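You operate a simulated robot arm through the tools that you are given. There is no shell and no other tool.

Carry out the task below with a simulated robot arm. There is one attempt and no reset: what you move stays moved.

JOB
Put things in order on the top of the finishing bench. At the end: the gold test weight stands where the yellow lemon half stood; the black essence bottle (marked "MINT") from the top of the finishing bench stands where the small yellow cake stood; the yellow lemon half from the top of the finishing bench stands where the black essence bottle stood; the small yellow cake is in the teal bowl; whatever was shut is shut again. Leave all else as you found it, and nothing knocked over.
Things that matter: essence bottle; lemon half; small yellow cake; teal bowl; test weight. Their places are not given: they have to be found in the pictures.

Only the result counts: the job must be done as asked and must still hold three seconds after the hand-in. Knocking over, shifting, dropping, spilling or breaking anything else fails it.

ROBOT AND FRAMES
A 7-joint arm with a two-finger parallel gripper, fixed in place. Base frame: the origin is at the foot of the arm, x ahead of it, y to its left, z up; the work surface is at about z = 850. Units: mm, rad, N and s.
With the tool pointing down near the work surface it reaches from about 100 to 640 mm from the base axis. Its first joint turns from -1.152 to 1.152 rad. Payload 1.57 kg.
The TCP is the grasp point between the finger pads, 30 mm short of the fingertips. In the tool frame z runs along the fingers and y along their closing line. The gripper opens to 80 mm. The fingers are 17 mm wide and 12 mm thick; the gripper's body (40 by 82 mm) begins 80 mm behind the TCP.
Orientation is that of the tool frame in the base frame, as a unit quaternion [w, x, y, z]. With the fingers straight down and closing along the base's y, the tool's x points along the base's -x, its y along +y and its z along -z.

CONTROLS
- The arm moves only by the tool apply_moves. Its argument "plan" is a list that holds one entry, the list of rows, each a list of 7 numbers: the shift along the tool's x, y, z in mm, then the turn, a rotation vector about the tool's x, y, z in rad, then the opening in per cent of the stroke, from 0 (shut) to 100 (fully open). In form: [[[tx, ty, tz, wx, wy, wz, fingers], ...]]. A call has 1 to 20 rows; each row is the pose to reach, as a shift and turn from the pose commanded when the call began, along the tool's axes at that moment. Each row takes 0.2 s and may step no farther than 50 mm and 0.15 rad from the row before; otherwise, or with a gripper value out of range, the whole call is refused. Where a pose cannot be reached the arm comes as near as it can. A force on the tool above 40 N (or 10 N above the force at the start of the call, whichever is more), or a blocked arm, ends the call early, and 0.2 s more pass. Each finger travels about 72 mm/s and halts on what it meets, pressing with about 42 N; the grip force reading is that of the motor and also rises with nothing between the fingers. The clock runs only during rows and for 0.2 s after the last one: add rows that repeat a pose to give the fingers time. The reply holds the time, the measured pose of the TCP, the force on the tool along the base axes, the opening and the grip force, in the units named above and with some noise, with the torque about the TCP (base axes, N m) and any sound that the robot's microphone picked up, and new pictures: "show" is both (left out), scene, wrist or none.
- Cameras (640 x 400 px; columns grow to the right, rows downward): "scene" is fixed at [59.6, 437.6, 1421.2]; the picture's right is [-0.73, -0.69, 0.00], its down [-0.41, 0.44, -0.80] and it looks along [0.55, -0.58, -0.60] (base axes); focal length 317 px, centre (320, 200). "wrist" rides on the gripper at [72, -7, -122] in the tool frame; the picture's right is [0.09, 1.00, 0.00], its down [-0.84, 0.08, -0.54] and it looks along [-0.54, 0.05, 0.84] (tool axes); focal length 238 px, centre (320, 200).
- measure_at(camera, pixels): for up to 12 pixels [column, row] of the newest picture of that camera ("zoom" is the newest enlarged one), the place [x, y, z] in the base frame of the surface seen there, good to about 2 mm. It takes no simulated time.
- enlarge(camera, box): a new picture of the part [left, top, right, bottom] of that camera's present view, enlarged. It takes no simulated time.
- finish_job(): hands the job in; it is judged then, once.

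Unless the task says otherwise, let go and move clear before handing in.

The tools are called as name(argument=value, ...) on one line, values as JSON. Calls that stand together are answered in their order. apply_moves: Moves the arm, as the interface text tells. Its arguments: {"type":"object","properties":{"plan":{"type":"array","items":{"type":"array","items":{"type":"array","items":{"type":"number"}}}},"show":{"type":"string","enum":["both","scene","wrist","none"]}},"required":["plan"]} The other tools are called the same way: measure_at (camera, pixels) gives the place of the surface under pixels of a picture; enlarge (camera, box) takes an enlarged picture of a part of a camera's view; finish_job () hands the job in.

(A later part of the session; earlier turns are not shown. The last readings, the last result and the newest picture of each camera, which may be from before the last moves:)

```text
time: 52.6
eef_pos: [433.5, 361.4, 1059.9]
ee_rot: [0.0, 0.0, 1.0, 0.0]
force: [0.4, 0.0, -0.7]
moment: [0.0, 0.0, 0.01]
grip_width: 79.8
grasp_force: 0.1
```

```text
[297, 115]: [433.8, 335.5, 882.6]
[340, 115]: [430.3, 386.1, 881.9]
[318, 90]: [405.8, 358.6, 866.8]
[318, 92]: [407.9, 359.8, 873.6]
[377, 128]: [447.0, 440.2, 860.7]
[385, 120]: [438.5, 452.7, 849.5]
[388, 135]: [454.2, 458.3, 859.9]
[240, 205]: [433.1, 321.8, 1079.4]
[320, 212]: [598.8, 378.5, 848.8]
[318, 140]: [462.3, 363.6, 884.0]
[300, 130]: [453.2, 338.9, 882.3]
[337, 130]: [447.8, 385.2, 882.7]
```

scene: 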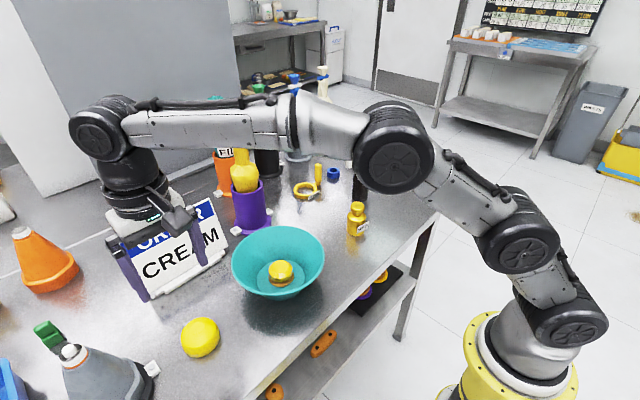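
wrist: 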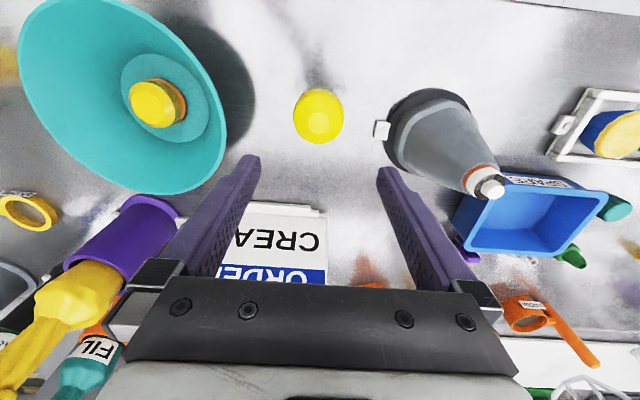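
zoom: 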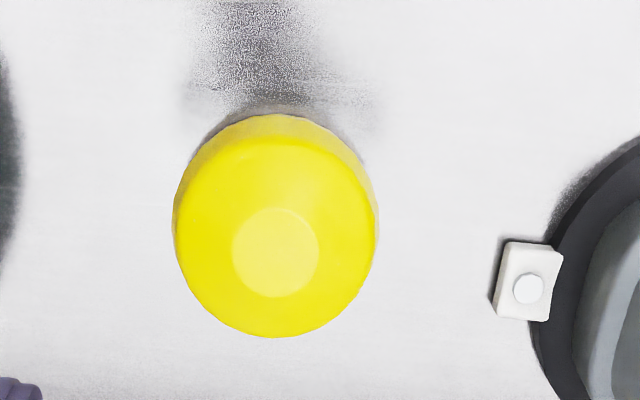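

The lemon centre is about (438.3,361.4). I'll tilt the hand 0.25 rad about its closing line (base y), so the same pose can later reach the bottle's old place, and read the pose a few times.

apply_moves(plan=[[[0, 0, 0, 0, -0.125, 0, 100], [0, 0, 0, 0, -0.25, 0, 100], [0, 0, 0, 0, -0.25, 0, 100]]], show="none")

apply_moves(plan=[[[0, 0, 0, 0, 0, 0, 100]]], show="none")

apply_moves(plan=[[[0, 0, 0, 0, 0, 0, 100]]], show="none")

apply_moves(plan=[[[0, 0, 0, 0, 0, 0, 100]]], show="both")

```text
time: 53.4
eef_pos: [432.9, 361.5, 1060.7]
ee_rot: [0.125, 0.0, 0.992, 0.0]
force: [-0.1, 0.3, -0.5]
moment: [0.01, -0.01, 0.0]
grip_width: 79.8
grasp_force: 0.0
```

```text
time: 53.8
eef_pos: [432.7, 360.8, 1059.6]
ee_rot: [0.125, -0.001, 0.992, 0.0]
force: [0.4, -0.6, 0.0]
moment: [-0.01, 0.0, 0.02]
grip_width: 80.0
grasp_force: 0.1
```

```text
time: 54.2
eef_pos: [432.4, 360.3, 1059.5]
ee_rot: [0.124, -0.001, 0.992, 0.0]
force: [0.0, -0.5, -0.4]
moment: [0.0, -0.01, -0.01]
grip_width: 80.0
grasp_force: 0.2
```

```text
time: 54.6
eef_pos: [433.3, 360.1, 1059.5]
ee_rot: [0.124, 0.0, 0.992, 0.0]
force: [-0.5, -0.8, -0.6]
moment: [0.01, 0.01, -0.02]
grip_width: 80.1
grasp_force: 0.1
```

scene: 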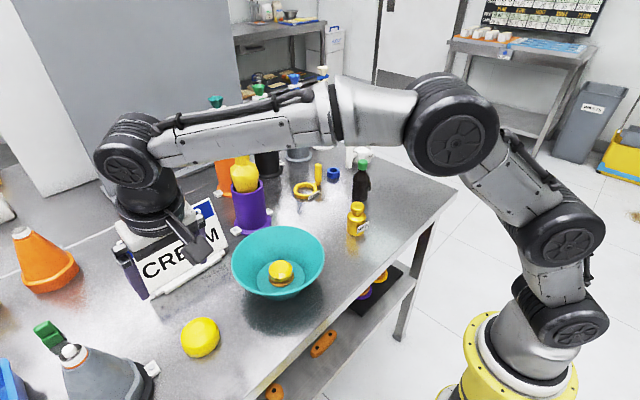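
wrist: 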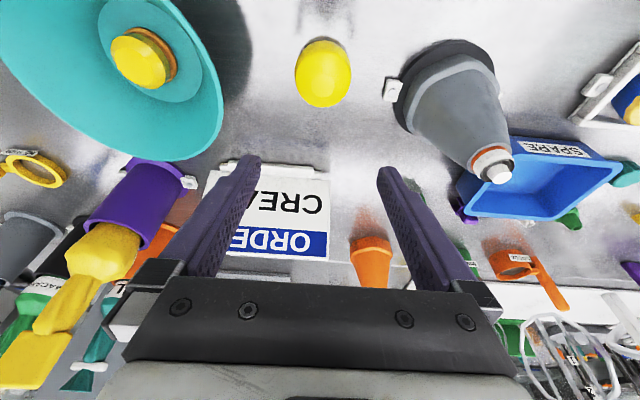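

The averaged TCP is (432.8,360.7,1059.8). I'll descend vertically to straddle the lemon, stopping at about z 884.5 with the fingertips just above the table.

apply_moves(plan=[[[8.5, 0.7, 34, 0, 0, 0, 100], [17, 0.7, 68, 0, 0, 0, 100], [25.6, 0.7, 102, 0, 0, 0, 100], [34.1, 0.7, 136, 0, 0, 0, 100], [39.2, 0.7, 156.4, 0, 0, 0, 100], [41.6, 0.7, 166, 0, 0, 0, 100], [42.6, 0.7, 170, 0, 0, 0, 100], [42.6, 0.7, 170, 0, 0, 0, 100]]])

enlarge(camera="scene", box=[130, 250, 270, 380])

apply_moves(plan=[[[0, 0, 0, 0, 0, 0, 100]]], show="none")

apply_moves(plan=[[[0, 0, 0, 0, 0, 0, 100]]], show="none")

```text
time: 56.4
eef_pos: [434.1, 359.7, 885.2]
ee_rot: [0.125, -0.001, 0.992, 0.0]
force: [0.0, 0.0, -0.1]
moment: [0.02, 0.01, -0.01]
grip_width: 80.0
grasp_force: 0.1
```

scene: 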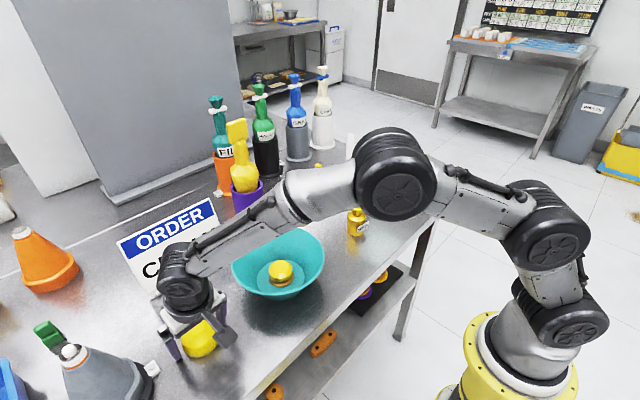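
wrist: 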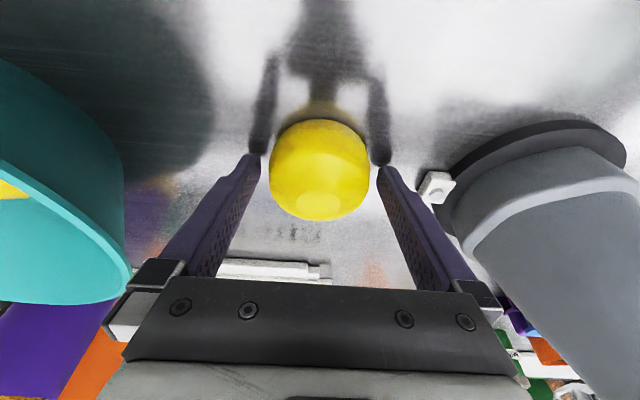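

```text
3.08 times, centred on (200, 315) of scene
```

zoom: 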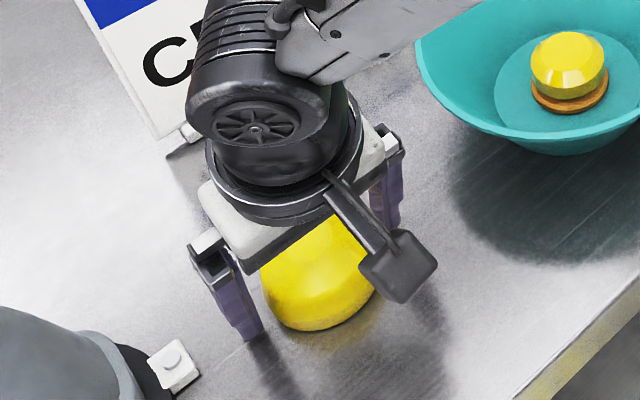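

```text
time: 56.8
eef_pos: [433.3, 360.8, 885.7]
ee_rot: [0.124, 0.0, 0.992, 0.0]
force: [0.0, -0.4, 0.0]
moment: [0.01, -0.01, -0.01]
grip_width: 79.8
grasp_force: 0.0
```

```text
time: 57.2
eef_pos: [434.6, 360.3, 885.7]
ee_rot: [0.125, 0.001, 0.992, 0.0]
force: [-0.1, -0.3, 0.9]
moment: [-0.01, 0.0, 0.0]
grip_width: 79.9
grasp_force: 0.0
```

The lemon sits centred between the fingers (columns 268–370, fingertips at 260 and 378). I'll close now.

apply_moves(plan=[[[0, 0, 0, 0, 0, 0, 90], [0, 0, 0, 0, 0, 0, 80], [0, 0, 0, 0, 0, 0, 70], [0, 0, 0, 0, 0, 0, 60], [0, 0, 0, 0, 0, 0, 50], [0, 0, 0, 0, 0, 0, 50]]])

```text
time: 58.6
eef_pos: [434.4, 360.2, 885.0]
ee_rot: [0.124, 0.0, 0.992, 0.0]
force: [0.6, -0.2, -0.3]
moment: [-0.01, -0.02, -0.01]
grip_width: 64.6
grasp_force: 41.6
```

scene: 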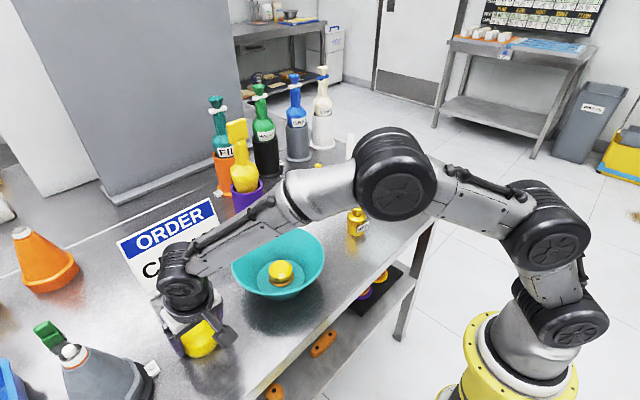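
wrist: 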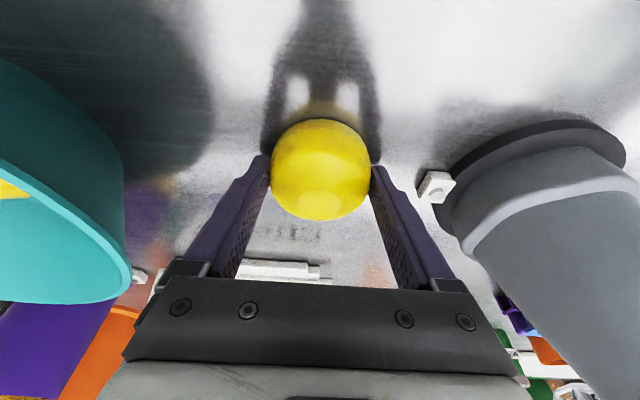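

The lemon is gripped at 64.6 mm. I'll lift it straight up slowly and check the hold.

apply_moves(plan=[[[-1.2, 0, -4.8, 0, 0, 0, 50], [-3.7, 0, -14.5, 0, 0, 0, 50], [-9.9, 0, -38.8, 0, 0, 0, 50], [-19.8, 0, -77.5, 0, 0, 0, 50], [-29.7, 0, -116.3, 0, 0, 0, 50], [-35.9, 0, -140.5, 0, 0, 0, 50], [-35.9, 0, -140.5, 0, 0, 0, 50]]])

enlarge(camera="scene", box=[80, 180, 270, 380])

```text
time: 60.2
eef_pos: [434.8, 358.3, 1026.7]
ee_rot: [0.124, 0.0, 0.992, 0.001]
force: [0.0, -0.3, -0.4]
moment: [0.01, -0.02, -0.02]
grip_width: 64.6
grasp_force: 42.0
```

scene: 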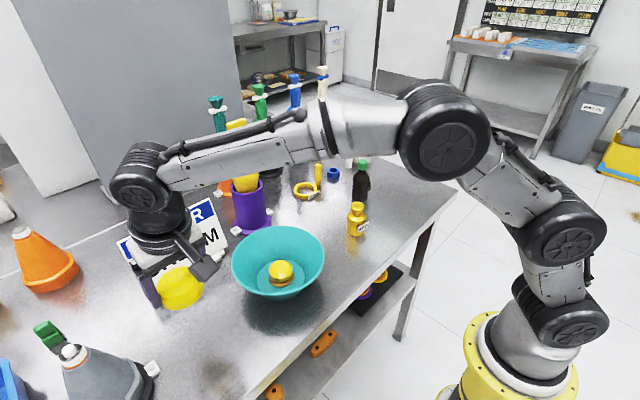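
wrist: 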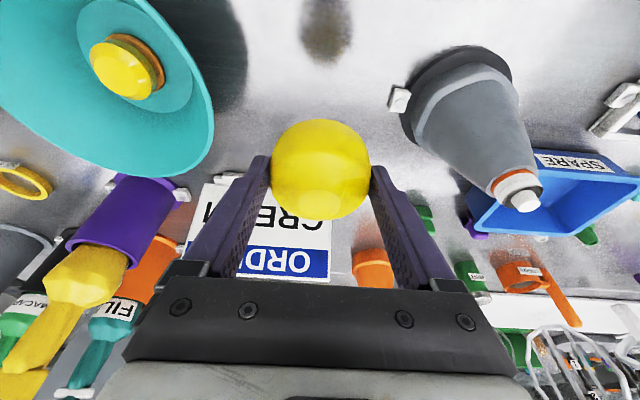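

```text
2.00 times, centred on (175, 280) of scene
```

zoom: 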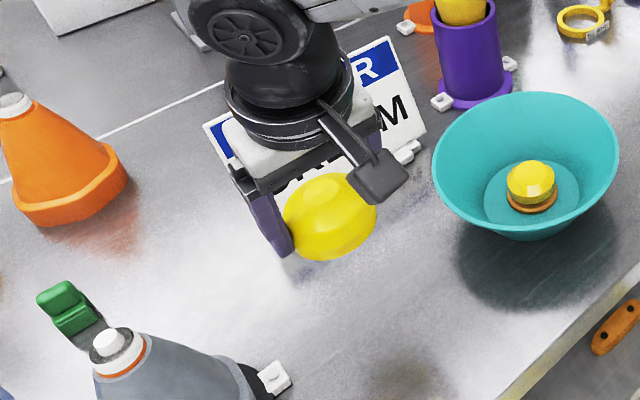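

The lemon is held firmly and did not turn in the grip. I'll cross to the other side at z≈1030, keeping well inside the bowl, weight and bottle.

apply_moves(plan=[[[7.75, -20, -2, 0, 0, 0, 50], [19.4, -58, -4.9, 0, 0, 0, 50], [29.1, -100, -7.4, 0, 0, 0, 50], [32.9, -145, -8.4, 0, 0, 0, 50], [32.9, -190, -8.4, 0, 0, 0, 50], [32.9, -235, -8.4, 0, 0, 0, 50], [32.9, -280, -8.4, 0, 0, 0, 50], [32.9, -325, -8.4, 0, 0, 0, 50], [32.9, -370, -8.4, 0, 0, 0, 50], [32.9, -415, -8.4, 0, 0, 0, 50], [32.9, -460, -8.4, 0, 0, 0, 50], [32.9, -505, -8.4, 0, 0, 0, 50], [32.9, -550, -8.4, 0, 0, 0, 50], [29.1, -594, -7.4, 0, 0, 0, 50], [14.5, -632, -3.7, 0, 0, 0, 50], [-4.8, -660, 1.2, 0, 0, 0, 50], [-4.8, -660, 1.2, 0, 0, 0, 50]]])

apply_moves(plan=[[[0, 0, 0, 0, 0, 0, 50]]], show="none")

apply_moves(plan=[[[0, 0, 0, 0, 0, 0, 50]]], show="none")

apply_moves(plan=[[[0, 0, 0, 0, 0, 0, 50]]], show="none")

```text
time: 63.8
eef_pos: [437.3, -299.9, 1027.8]
ee_rot: [0.125, 0.0, 0.992, -0.001]
force: [0.0, 0.7, -0.7]
moment: [0.02, -0.01, 0.0]
grip_width: 64.6
grasp_force: 41.6
```

scene: 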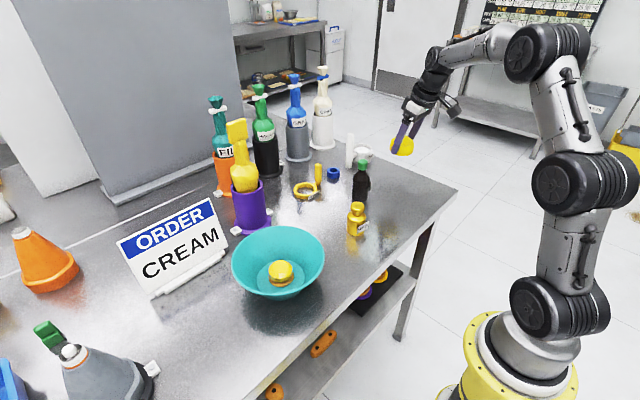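
wrist: 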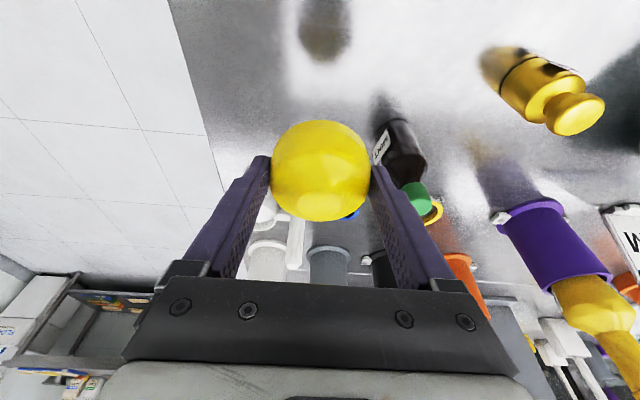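

```text
time: 64.2
eef_pos: [437.7, -299.1, 1028.8]
ee_rot: [0.123, 0.0, 0.992, 0.0]
force: [0.2, -0.5, -2.0]
moment: [0.0, 0.0, -0.01]
grip_width: 64.4
grasp_force: 42.0
```

```text
time: 64.6
eef_pos: [437.5, -298.8, 1028.3]
ee_rot: [0.124, 0.0, 0.992, 0.0]
force: [0.1, -0.3, -0.3]
moment: [0.02, 0.0, 0.05]
grip_width: 64.4
grasp_force: 42.3
```

```text
time: 65.0
eef_pos: [438.4, -298.3, 1027.1]
ee_rot: [0.124, 0.001, 0.992, 0.0]
force: [0.7, 0.0, -0.6]
moment: [0.02, 0.01, 0.02]
grip_width: 64.4
grasp_force: 42.2
```

The averaged pose is (437.7,-299.0,1028.0), with the lemon still at 64.4 mm. I'll move on to a hover above the bottle's old place at about (534.6,-357.8,948).

apply_moves(plan=[[[-19, -12, 5, 0, 0, 0, 50], [-38.8, -25, 9.9, 0, 0, 0, 50], [-67.7, -46, 37.9, 0, 0, 0, 50], [-76.8, -56, 71.2, 0, 0, 0, 50], [-74.1, -58.8, 101.5, 0, 0, 0, 50], [-74.1, -58.8, 101.5, 0, 0, 0, 50], [-74.1, -58.8, 101.5, 0, 0, 0, 50]]])

apply_moves(plan=[[[0, 0, 0, 0, 0, 0, 50]]], show="none")

apply_moves(plan=[[[0, 0, 0, 0, 0, 0, 50]]], show="none")

apply_moves(plan=[[[0, 0, 0, 0, 0, 0, 50]]], show="none")

enlarge(camera="scene", box=[320, 80, 440, 210])

```text
time: 66.6
eef_pos: [535.2, -359.9, 949.7]
ee_rot: [0.125, -0.001, 0.992, 0.001]
force: [-0.8, -0.5, -1.0]
moment: [0.03, -0.02, 0.01]
grip_width: 64.6
grasp_force: 41.5
```

scene: 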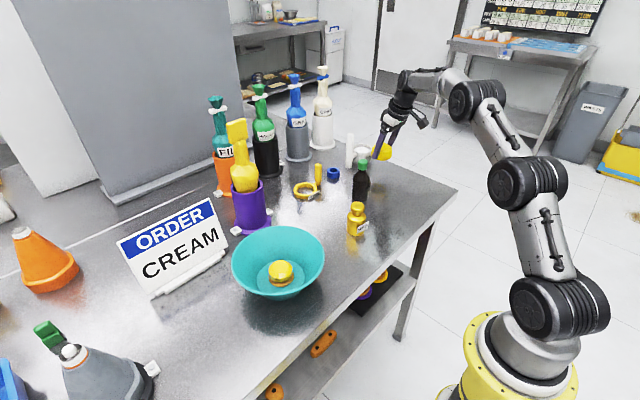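
wrist: 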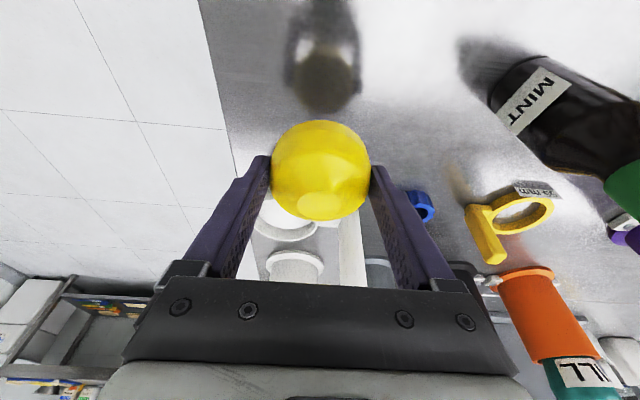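

```text
time: 67.0
eef_pos: [535.3, -360.0, 948.6]
ee_rot: [0.124, 0.001, 0.992, -0.001]
force: [0.4, -0.3, -1.2]
moment: [-0.01, 0.01, -0.02]
grip_width: 64.6
grasp_force: 42.4
```

```text
time: 67.4
eef_pos: [534.8, -360.2, 948.6]
ee_rot: [0.124, 0.0, 0.992, 0.0]
force: [1.1, 0.1, -0.6]
moment: [-0.01, 0.03, 0.0]
grip_width: 64.2
grasp_force: 41.3
```

```text
time: 67.8
eef_pos: [535.4, -359.9, 948.8]
ee_rot: [0.125, 0.0, 0.992, 0.0]
force: [0.8, 0.4, -0.6]
moment: [0.0, 0.01, 0.01]
grip_width: 64.5
grasp_force: 41.6
```

```text
3.08 times, centred on (380, 145) of scene
```

zoom: 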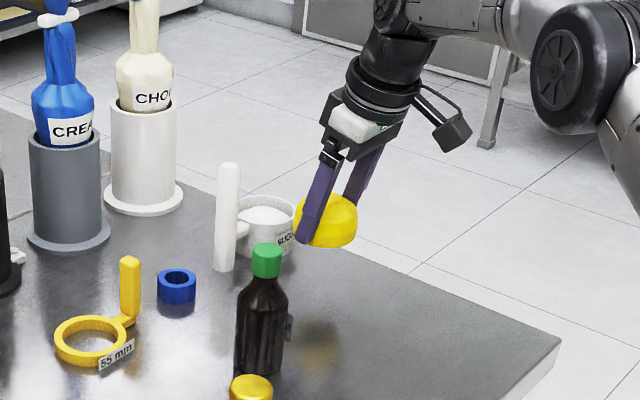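

The tag reads "MINT", confirming the right bottle, and the lemon hovers near its target. I'll measure the lemon's surface to check its real position.

measure_at(camera="wrist", pixels=[[322, 205], [305, 205], [340, 205], [322, 190], [322, 160], [322, 135], [322, 124], [276, 165], [367, 165], [285, 140], [357, 140], [322, 216]])

measure_at(camera="zoom", pixels=[[335, 205], [335, 225], [335, 242], [352, 225], [320, 240], [345, 200], [355, 215], [340, 220]])

```text
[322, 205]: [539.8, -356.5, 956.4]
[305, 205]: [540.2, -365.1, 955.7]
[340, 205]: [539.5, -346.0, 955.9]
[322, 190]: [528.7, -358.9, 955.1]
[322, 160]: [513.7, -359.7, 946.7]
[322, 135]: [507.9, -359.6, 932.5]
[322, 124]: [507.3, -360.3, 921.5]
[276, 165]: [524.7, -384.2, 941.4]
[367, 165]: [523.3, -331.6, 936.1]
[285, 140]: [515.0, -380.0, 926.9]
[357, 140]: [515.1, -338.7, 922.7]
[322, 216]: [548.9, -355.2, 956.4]
```

```text
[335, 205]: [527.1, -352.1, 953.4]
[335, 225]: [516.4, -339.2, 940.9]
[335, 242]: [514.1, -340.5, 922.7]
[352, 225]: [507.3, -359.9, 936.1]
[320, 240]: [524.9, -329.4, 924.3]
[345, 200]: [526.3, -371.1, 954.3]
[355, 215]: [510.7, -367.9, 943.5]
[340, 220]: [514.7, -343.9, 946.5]
```

The lemon's measured centre is about (539,-358.7), under 1 mm from target. I'll trim y by +0.8 and lower it to just above the table.

apply_moves(plan=[[[4.9, 0.8, 19.4, 0, 0, 0, 50], [9.9, 0.8, 38.8, 0, 0, 0, 50], [13.4, 0.8, 52.3, 0, 0, 0, 50], [14.8, 0.8, 58.1, 0, 0, 0, 50], [15.3, 0.8, 60.1, 0, 0, 0, 50], [15.3, 0.8, 60.1, 0, 0, 0, 50]]])

enlarge(camera="scene", box=[320, 90, 440, 210])

```text
time: 69.2
eef_pos: [536.2, -355.9, 888.2]
ee_rot: [0.124, -0.001, 0.992, 0.0]
force: [0.2, 0.4, -0.9]
moment: [-0.01, 0.02, 0.05]
grip_width: 64.5
grasp_force: 41.5
```

scene: 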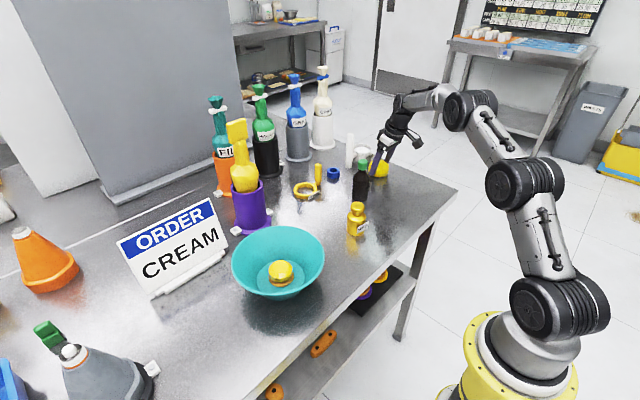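
wrist: 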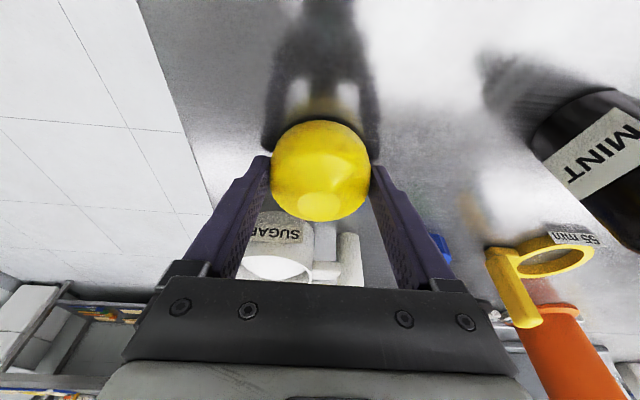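

```text
3.33 times, centred on (380, 150) of scene
```

zoom: 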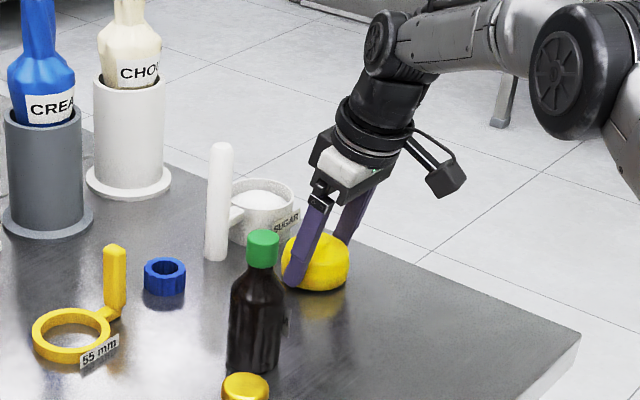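

The lemon is close to the table. I'll check its position again by camera before the last millimetres.

measure_at(camera="wrist", pixels=[[322, 205], [305, 205], [340, 205], [322, 190], [322, 160], [322, 135], [322, 124], [276, 165], [367, 165], [285, 140], [357, 140], [322, 216]])

measure_at(camera="zoom", pixels=[[325, 245], [325, 265], [325, 282], [340, 262], [312, 280], [345, 275], [335, 285], [300, 245]])

apply_moves(plan=[[[0, 0, 0, 0, 0, 0, 50]]], show="none")

apply_moves(plan=[[[0, 0, 0, 0, 0, 0, 50]]], show="none")

apply_moves(plan=[[[0, 0, 0, 0, 0, 0, 50]]], show="none")

```text
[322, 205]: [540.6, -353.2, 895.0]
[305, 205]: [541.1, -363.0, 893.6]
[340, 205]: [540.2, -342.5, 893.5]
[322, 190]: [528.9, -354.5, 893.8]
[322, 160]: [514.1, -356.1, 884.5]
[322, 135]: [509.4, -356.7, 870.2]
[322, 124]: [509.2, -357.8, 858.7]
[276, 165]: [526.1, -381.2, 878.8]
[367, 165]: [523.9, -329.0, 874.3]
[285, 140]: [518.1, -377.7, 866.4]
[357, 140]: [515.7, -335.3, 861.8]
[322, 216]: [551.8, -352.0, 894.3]
```

```text
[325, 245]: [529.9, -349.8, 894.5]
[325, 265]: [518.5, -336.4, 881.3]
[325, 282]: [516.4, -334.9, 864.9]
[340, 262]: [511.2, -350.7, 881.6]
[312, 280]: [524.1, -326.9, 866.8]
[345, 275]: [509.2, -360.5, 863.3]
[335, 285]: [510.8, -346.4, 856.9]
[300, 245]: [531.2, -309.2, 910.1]
```

```text
time: 69.6
eef_pos: [536.1, -356.3, 887.5]
ee_rot: [0.124, 0.0, 0.992, 0.001]
force: [0.2, 0.1, -0.2]
moment: [0.02, -0.01, -0.01]
grip_width: 64.3
grasp_force: 41.4
```

```text
time: 70.0
eef_pos: [536.1, -355.5, 887.7]
ee_rot: [0.124, -0.001, 0.992, 0.0]
force: [0.4, 0.4, -0.5]
moment: [0.02, -0.02, 0.0]
grip_width: 64.7
grasp_force: 42.2
```

```text
time: 70.4
eef_pos: [536.6, -356.2, 887.6]
ee_rot: [0.124, 0.0, 0.992, 0.0]
force: [0.3, 0.7, -0.4]
moment: [0.03, 0.01, 0.01]
grip_width: 64.3
grasp_force: 42.1
```

Camera and readings agree: the lemon is now at about (540.5,-356), so the arm drifted about 2 mm during the descent. I'll correct by (-1.7,-1.8) while it is still clear of the table.

apply_moves(plan=[[[1.65, -1.8, -0.42, 0, 0, 0, 50], [1.65, -1.8, -0.42, 0, 0, 0, 50]]], show="none")

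apply_moves(plan=[[[0, 0, 0, 0, 0, 0, 50]]], show="none")

apply_moves(plan=[[[0, 0, 0, 0, 0, 0, 50]]], show="wrist")

measure_at(camera="wrist", pixels=[[322, 135], [322, 124], [276, 165], [367, 165], [285, 140], [357, 140], [300, 128], [342, 128]])

```text
time: 71.0
eef_pos: [534.3, -357.8, 888.2]
ee_rot: [0.124, -0.001, 0.992, 0.0]
force: [-1.1, 0.8, -0.5]
moment: [-0.02, 0.0, 0.0]
grip_width: 64.6
grasp_force: 42.1
```

```text
time: 71.4
eef_pos: [535.1, -358.2, 888.5]
ee_rot: [0.125, 0.0, 0.992, 0.0]
force: [0.2, 0.0, -0.4]
moment: [0.01, -0.03, -0.02]
grip_width: 64.5
grasp_force: 42.3
```

```text
time: 71.8
eef_pos: [534.1, -357.6, 887.2]
ee_rot: [0.124, 0.0, 0.992, 0.0]
force: [-0.6, -0.7, -0.6]
moment: [0.0, 0.0, 0.01]
grip_width: 64.6
grasp_force: 41.1
```

wrist: 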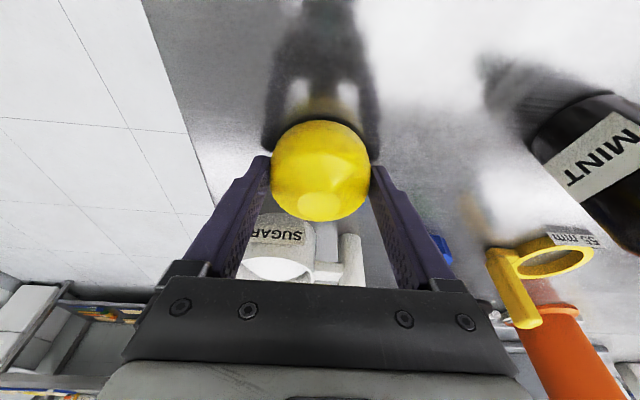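

```text
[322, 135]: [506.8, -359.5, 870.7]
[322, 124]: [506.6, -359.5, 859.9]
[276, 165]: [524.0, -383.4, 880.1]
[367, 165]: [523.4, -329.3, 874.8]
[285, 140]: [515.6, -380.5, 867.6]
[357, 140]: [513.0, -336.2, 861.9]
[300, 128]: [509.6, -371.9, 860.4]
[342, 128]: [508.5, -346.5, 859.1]
```

The lemon is now at about (538.7,-358). I'll ease it down in small steps until contact.

apply_moves(plan=[[[0.25, 0, 0.97, 0, 0, 0, 50], [0.5, 0, 1.94, 0, 0, 0, 50], [0.5, 0, 1.94, 0, 0, 0, 50]]], show="none")

apply_moves(plan=[[[0.12, 0, 0.48, 0, 0, 0, 50], [0.25, 0, 0.97, 0, 0, 0, 50], [0.25, 0, 0.97, 0, 0, 0, 50]]], show="none")

```text
time: 72.6
eef_pos: [533.3, -357.8, 885.3]
ee_rot: [0.124, -0.001, 0.992, 0.0]
force: [-1.0, -0.3, -0.3]
moment: [0.0, 0.01, 0.03]
grip_width: 64.5
grasp_force: 41.8
```

```text
time: 73.4
eef_pos: [534.9, -359.4, 884.4]
ee_rot: [0.125, -0.001, 0.992, 0.0]
force: [-0.8, -0.4, -0.4]
moment: [-0.03, 0.0, -0.05]
grip_width: 64.4
grasp_force: 41.8
```

There is no contact force yet, so I'll go a little further in half-millimetre steps.

apply_moves(plan=[[[0.12, 0, 0.48, 0, 0, 0, 50], [0.12, 0, 0.48, 0, 0, 0, 50]]], show="none")

apply_moves(plan=[[[0.12, 0, 0.48, 0, 0, 0, 50], [0.12, 0, 0.48, 0, 0, 0, 50]]], show="wrist")

measure_at(camera="wrist", pixels=[[322, 135], [322, 124], [276, 165], [367, 165], [285, 140], [357, 140], [300, 128], [342, 128]])

enlarge(camera="scene", box=[355, 140, 415, 200])

```text
time: 74.0
eef_pos: [535.4, -358.3, 884.7]
ee_rot: [0.126, 0.0, 0.992, -0.001]
force: [0.9, -1.4, 2.7]
moment: [0.03, -0.02, -0.05]
grip_width: 64.4
grasp_force: 42.2
```

```text
time: 74.6
eef_pos: [534.0, -360.3, 884.5]
ee_rot: [0.126, -0.001, 0.992, -0.001]
force: [-3.1, 2.6, 9.5]
moment: [0.15, 0.02, 0.04]
grip_width: 64.6
grasp_force: 42.2
```

wrist: 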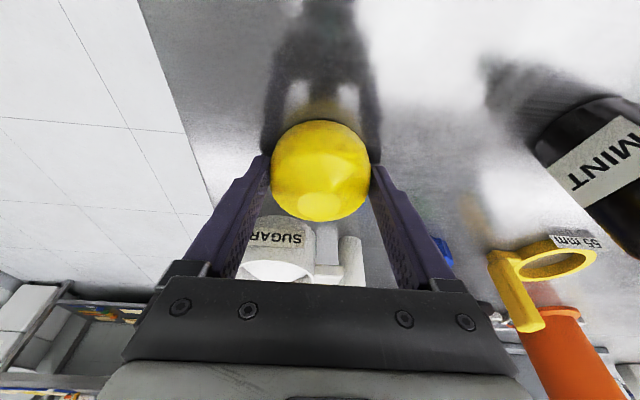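

```text
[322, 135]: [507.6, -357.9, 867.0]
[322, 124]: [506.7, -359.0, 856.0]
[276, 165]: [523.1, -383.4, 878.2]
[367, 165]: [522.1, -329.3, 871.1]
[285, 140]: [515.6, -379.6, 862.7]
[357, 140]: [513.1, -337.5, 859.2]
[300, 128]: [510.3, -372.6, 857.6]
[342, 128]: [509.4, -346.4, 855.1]
```

```text
6.67 times, centred on (385, 170) of scene
```

zoom: 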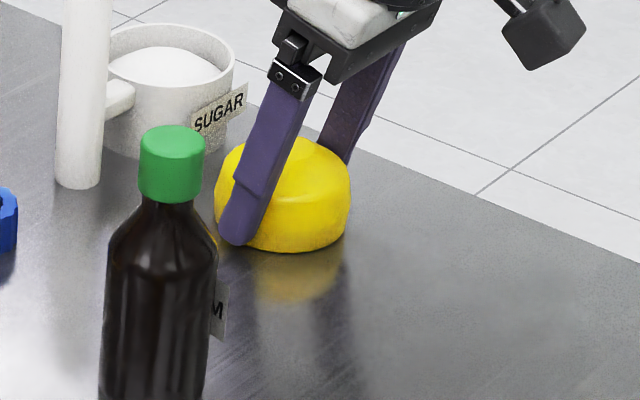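

The lemon is on the table (9.5 N) at about (538.6,-358). I'll open the fingers gradually.

apply_moves(plan=[[[0, 0, 0, 0, 0, 0, 82], [0, 0, 0, 0, 0, 0, 86], [0, 0, 0, 0, 0, 0, 92], [0, 0, 0, 0, 0, 0, 100], [0, 0, 0, 0, 0, 0, 100]]])

measure_at(camera="wrist", pixels=[[322, 135], [322, 124], [276, 165], [367, 165], [285, 140], [357, 140], [300, 128], [342, 128]])

```text
time: 75.8
eef_pos: [533.9, -359.1, 883.0]
ee_rot: [0.124, -0.001, 0.992, 0.0]
force: [0.5, -0.3, 0.0]
moment: [-0.03, 0.01, 0.0]
grip_width: 80.0
grasp_force: 0.2
```

scene: 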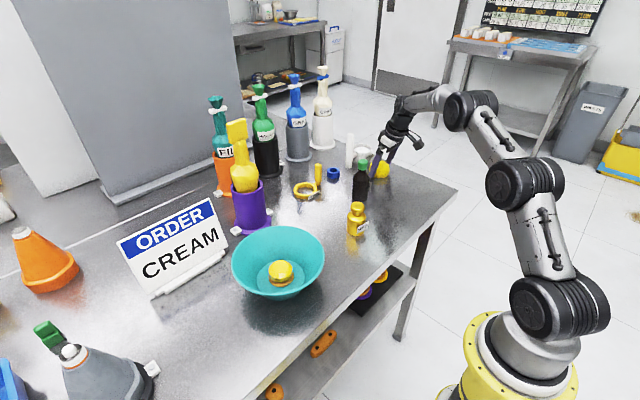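
wrist: 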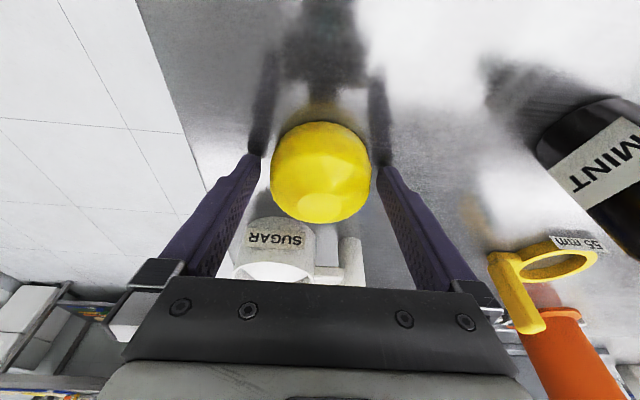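

```text
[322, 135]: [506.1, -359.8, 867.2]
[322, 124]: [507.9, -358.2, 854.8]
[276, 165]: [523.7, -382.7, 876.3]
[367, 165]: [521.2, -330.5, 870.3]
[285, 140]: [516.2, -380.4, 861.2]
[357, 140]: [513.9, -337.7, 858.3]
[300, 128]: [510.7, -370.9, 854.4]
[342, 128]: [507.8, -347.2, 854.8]
```

The lemon is released and standing. I'll retreat upward and inward, then level the hand.

apply_moves(plan=[[[-2, 0, -7.8, 0, 0, 0, 100], [-6.2, 0, -24.2, 0, 0, 0, 100], [-12.4, 0, -48.4, 0, 0, 0, 100], [-11.3, 0, -84.8, 0, 0, 0, 100], [4.2, 0, -124.9, 0, 0, 0, 100], [33.2, 20, -153, 0, 0, 0, 100], [64.6, 45, -171.3, 0, 0, 0, 100], [64.6, 45, -171.3, 0, 0.125, 0, 100], [64.6, 45, -171.3, 0, 0.25, 0, 100], [64.6, 45, -171.3, 0, 0.25, 0, 100]]])

enlarge(camera="scene", box=[325, 120, 425, 220])

enlarge(camera="wrist", box=[240, 130, 420, 290])

```text
time: 78.0
eef_pos: [430.0, -314.1, 1032.3]
ee_rot: [-0.001, 0.0, 1.0, -0.001]
force: [0.0, 1.0, -0.6]
moment: [0.01, 0.01, -0.02]
grip_width: 80.1
grasp_force: 0.1
```

scene: 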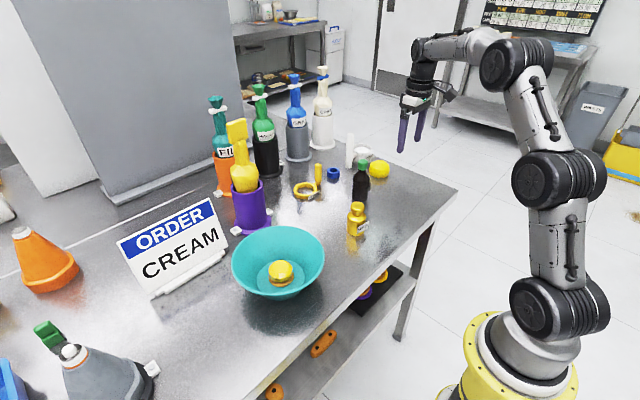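
wrist: 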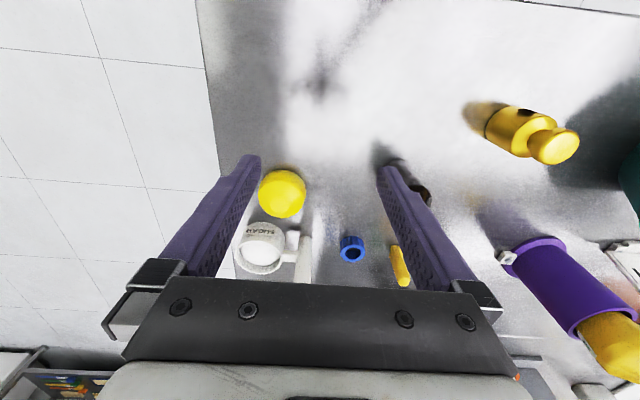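

```text
4.00 times, centred on (375, 170) of scene
```

zoom: 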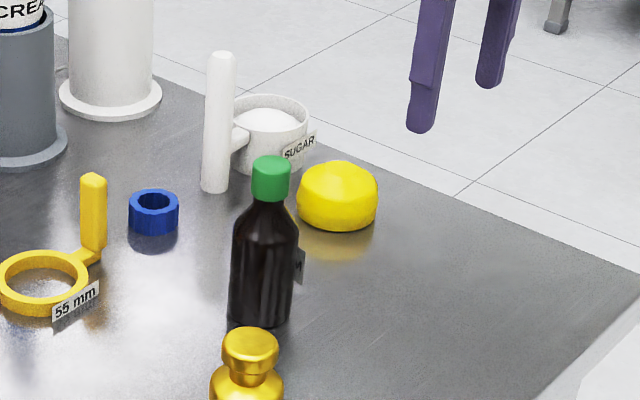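

```text
2.50 times, centred on (330, 210) of wrist
```

zoom: 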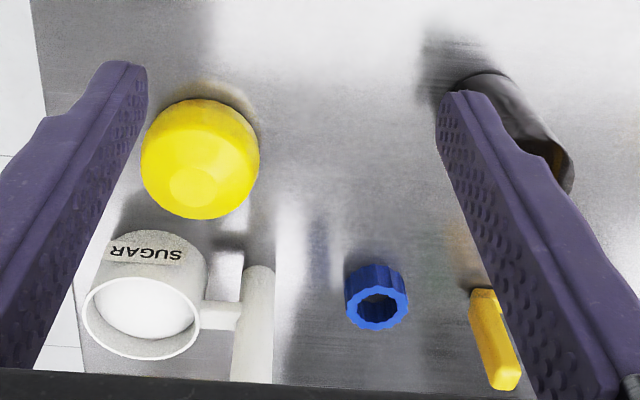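

measure_at(camera="zoom", pixels=[[192, 185], [170, 185], [214, 185], [192, 168], [192, 204], [200, 120], [200, 106], [147, 150], [255, 155], [145, 170], [255, 175], [192, 216]])

measure_at(camera="wrist", pixels=[[553, 145], [533, 147], [576, 143], [553, 131], [553, 160], [523, 112], [500, 115], [515, 150], [490, 125], [525, 118], [545, 120], [510, 108]])

enlarge(camera="wrist", box=[470, 85, 590, 175])

```text
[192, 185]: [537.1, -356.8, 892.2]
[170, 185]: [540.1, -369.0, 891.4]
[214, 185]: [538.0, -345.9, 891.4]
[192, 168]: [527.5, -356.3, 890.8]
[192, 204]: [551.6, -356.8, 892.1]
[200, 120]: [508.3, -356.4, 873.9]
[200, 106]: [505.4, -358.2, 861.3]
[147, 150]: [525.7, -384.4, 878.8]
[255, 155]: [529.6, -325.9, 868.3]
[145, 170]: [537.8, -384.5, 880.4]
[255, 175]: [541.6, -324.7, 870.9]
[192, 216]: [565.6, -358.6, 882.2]
```

```text
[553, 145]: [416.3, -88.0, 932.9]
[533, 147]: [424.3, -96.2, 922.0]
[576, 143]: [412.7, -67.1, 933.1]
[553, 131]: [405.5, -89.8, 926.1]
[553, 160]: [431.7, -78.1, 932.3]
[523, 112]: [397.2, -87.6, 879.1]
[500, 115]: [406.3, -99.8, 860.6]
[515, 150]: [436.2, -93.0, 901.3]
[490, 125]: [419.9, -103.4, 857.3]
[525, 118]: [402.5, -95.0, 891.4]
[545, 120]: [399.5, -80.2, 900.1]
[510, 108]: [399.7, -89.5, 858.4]
```

```text
4.44 times, centred on (530, 130) of wrist
```

zoom: 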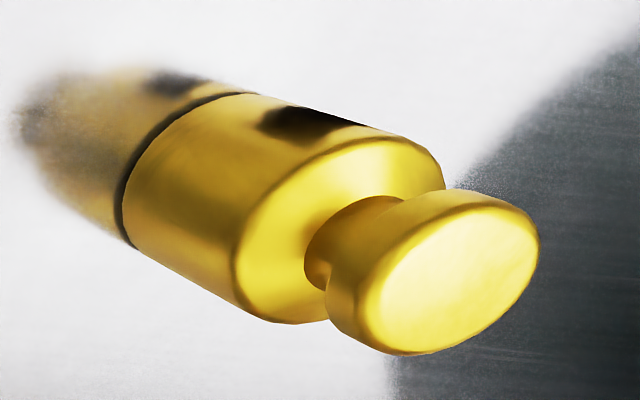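

The lemon stands at about (539,-357.6), matching the bottle's old place. Next I'll move to hover above the weight near (418,-79).

apply_moves(plan=[[[5, 30, 0, 0, 0, 0, 100], [10, 75, 0, 0, 0, 0, 100], [12, 120, 0, 0, 0, 0, 100], [12, 165, 0, 0, 0, 0, 100], [12, 205, 0, 0, 0, 0, 100], [12, 235, 0, 0, 0, 0, 100], [12, 235, 0, 0, 0, 0, 100], [12, 235, 0, 0, 0, 0, 100]]])

enlarge(camera="wrist", box=[260, 60, 380, 160])

apply_moves(plan=[[[0, 0, 0, 0, 0, 0, 100]]], show="none")

apply_moves(plan=[[[0, 0, 0, 0, 0, 0, 100]]], show="none")

```text
time: 79.8
eef_pos: [416.4, -77.3, 1034.9]
ee_rot: [0.001, 0.0, 1.0, 0.0]
force: [0.2, -0.2, -0.2]
moment: [-0.03, -0.02, 0.0]
grip_width: 80.1
grasp_force: 0.0
```

scene: 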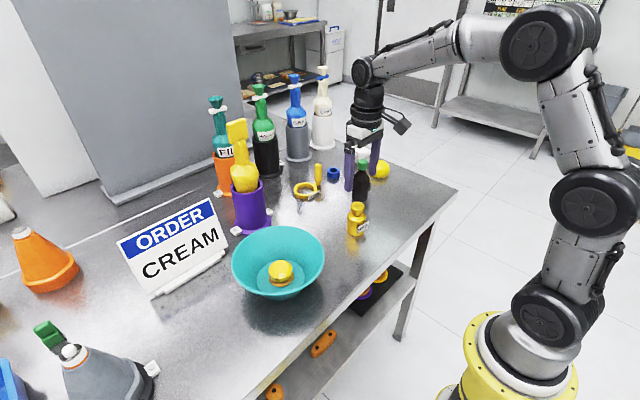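
wrist: 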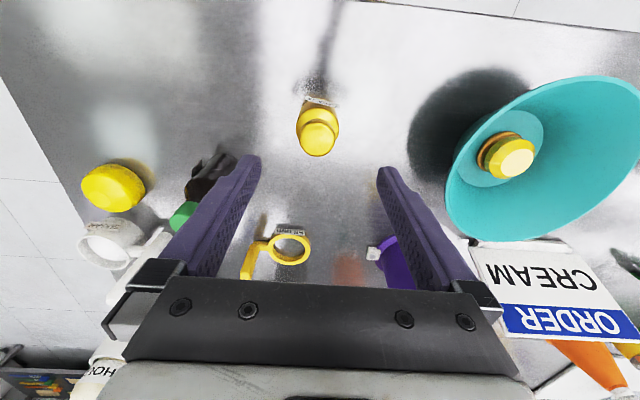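

```text
4.00 times, centred on (320, 110) of wrist
```

zoom: 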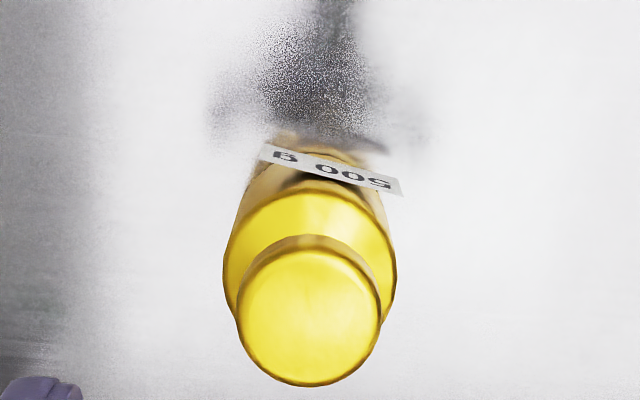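

```text
time: 80.2
eef_pos: [415.8, -78.4, 1033.4]
ee_rot: [0.0, -0.001, 1.0, 0.0]
force: [0.2, -0.6, -0.3]
moment: [0.0, -0.03, 0.0]
grip_width: 80.2
grasp_force: 0.0
```

```text
time: 80.6
eef_pos: [415.0, -77.3, 1033.4]
ee_rot: [-0.001, -0.001, 1.0, 0.0]
force: [0.5, -0.4, 0.0]
moment: [-0.02, -0.02, -0.01]
grip_width: 80.1
grasp_force: 0.0
```

measure_at(camera="zoom", pixels=[[310, 315], [243, 312], [377, 312], [310, 258], [310, 375], [310, 210], [228, 270], [392, 270], [310, 160], [265, 150], [398, 188], [330, 172]])

enlarge(camera="scene", box=[330, 190, 390, 245])

```text
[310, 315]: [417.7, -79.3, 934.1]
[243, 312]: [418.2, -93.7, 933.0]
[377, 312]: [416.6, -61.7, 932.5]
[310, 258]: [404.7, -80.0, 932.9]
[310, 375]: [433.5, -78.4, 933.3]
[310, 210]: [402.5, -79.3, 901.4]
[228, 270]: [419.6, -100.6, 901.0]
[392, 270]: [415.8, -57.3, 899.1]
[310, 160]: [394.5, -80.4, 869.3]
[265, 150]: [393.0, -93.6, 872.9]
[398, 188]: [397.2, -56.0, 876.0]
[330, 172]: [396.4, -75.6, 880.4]
```

```text
7.27 times, centred on (360, 218) of scene
```

zoom: 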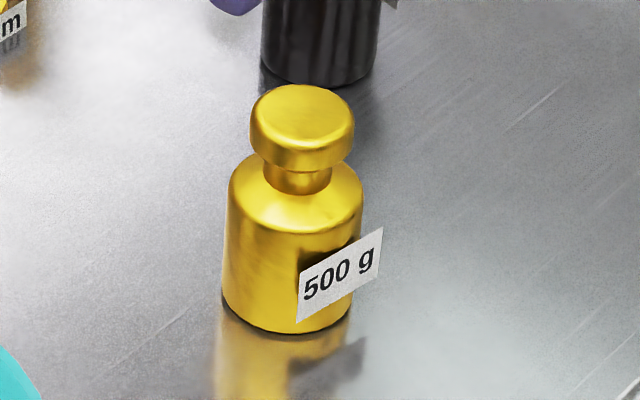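

The weight's centre is about (418.5,-78.6), its body about 43 mm wide, with the tag only on the -x side at x<398. I'll descend with the fingers on the ±y sides to z≈886.

apply_moves(plan=[[[-2.8, -0.9, 30, 0, 0, 0, 100], [-2.8, -0.9, 65, 0, 0, 0, 100], [-2.8, -0.9, 100, 0, 0, 0, 100], [-2.8, -0.9, 130, 0, 0, 0, 100], [-2.8, -0.9, 143, 0, 0, 0, 100], [-2.8, -0.9, 147.9, 0, 0, 0, 100], [-2.8, -0.9, 147.9, 0, 0, 0, 100]]])

enlarge(camera="scene", box=[310, 160, 410, 250])

apply_moves(plan=[[[0, 0, 0, 0, 0, 0, 100]]], show="none")

apply_moves(plan=[[[0, 0, 0, 0, 0, 0, 100]]], show="none")

```text
time: 82.2
eef_pos: [420.7, -78.9, 885.9]
ee_rot: [0.0, 0.0, 1.0, -0.001]
force: [-0.6, -0.3, -0.7]
moment: [0.01, -0.03, 0.0]
grip_width: 79.8
grasp_force: 0.0
```

scene: 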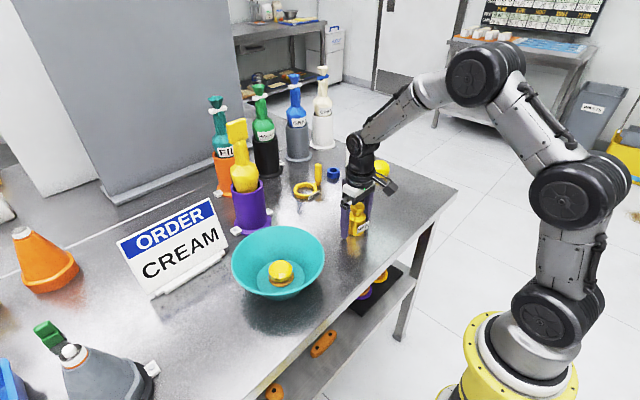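
wrist: 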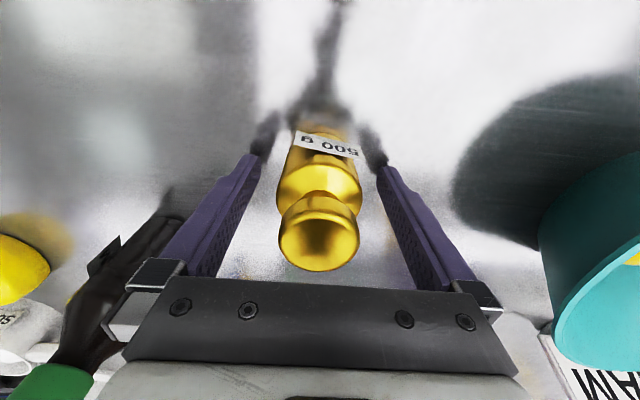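

```text
4.44 times, centred on (360, 205) of scene
```

zoom: 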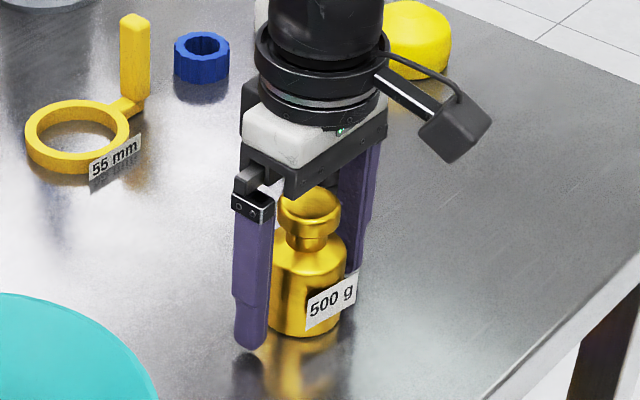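

```text
time: 82.6
eef_pos: [421.5, -79.3, 886.4]
ee_rot: [0.0, 0.0, 1.0, 0.0]
force: [0.3, 0.3, 0.1]
moment: [0.04, -0.03, 0.0]
grip_width: 80.0
grasp_force: 0.0
```

```text
time: 83.0
eef_pos: [419.6, -79.7, 886.2]
ee_rot: [0.0, 0.0, 1.0, 0.0]
force: [0.2, 0.7, -0.4]
moment: [0.02, 0.0, 0.0]
grip_width: 80.2
grasp_force: 0.0
```

The averaged TCP is (420.6,-79.3,886.2), about 2 mm too far in x. I'll correct that and close.

apply_moves(plan=[[[2, 0.5, 0, 0, 0, 0, 100], [2, 0.5, 0, 0, 0, 0, 100], [2, 0.5, 0, 0, 0, 0, 75], [2, 0.5, 0, 0, 0, 0, 60], [2, 0.5, 0, 0, 0, 0, 45], [2, 0.5, 0, 0, 0, 0, 30], [2, 0.5, 0, 0, 0, 0, 30], [2, 0.5, 0, 0, 0, 0, 30]]])

apply_moves(plan=[[[0, 0, 0, 0, 0, 0, 30]]], show="none")

apply_moves(plan=[[[0, 0, 0, 0, 0, 0, 30]]], show="none")

```text
time: 84.8
eef_pos: [418.4, -80.2, 886.5]
ee_rot: [0.0, -0.001, 1.0, 0.0]
force: [-0.1, 1.2, -0.1]
moment: [0.08, -0.03, 0.06]
grip_width: 46.8
grasp_force: 42.8
```

scene: 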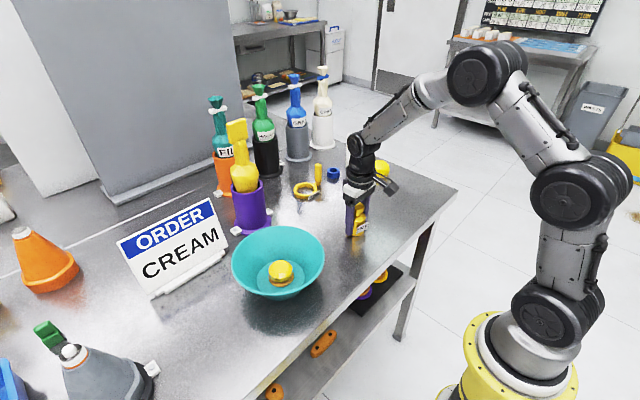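
wrist: 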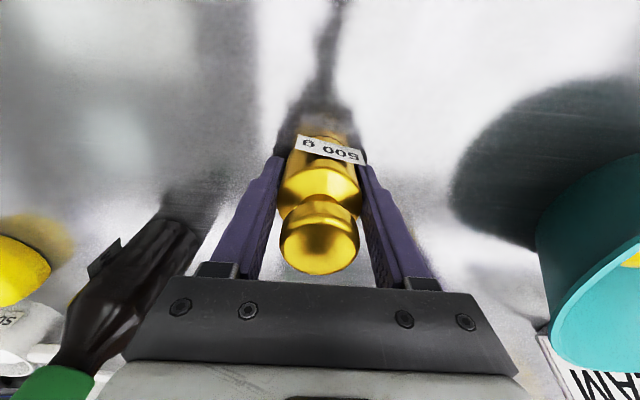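

```text
time: 85.2
eef_pos: [417.9, -78.5, 886.2]
ee_rot: [0.0, 0.0, 1.0, 0.0]
force: [-0.3, -0.1, -0.3]
moment: [-0.06, 0.0, 0.04]
grip_width: 46.6
grasp_force: 41.9
```

```text
time: 85.6
eef_pos: [418.4, -79.2, 886.5]
ee_rot: [0.0, 0.0, 1.0, 0.001]
force: [-0.7, 0.3, 0.7]
moment: [-0.07, 0.02, 0.0]
grip_width: 46.5
grasp_force: 42.1
```

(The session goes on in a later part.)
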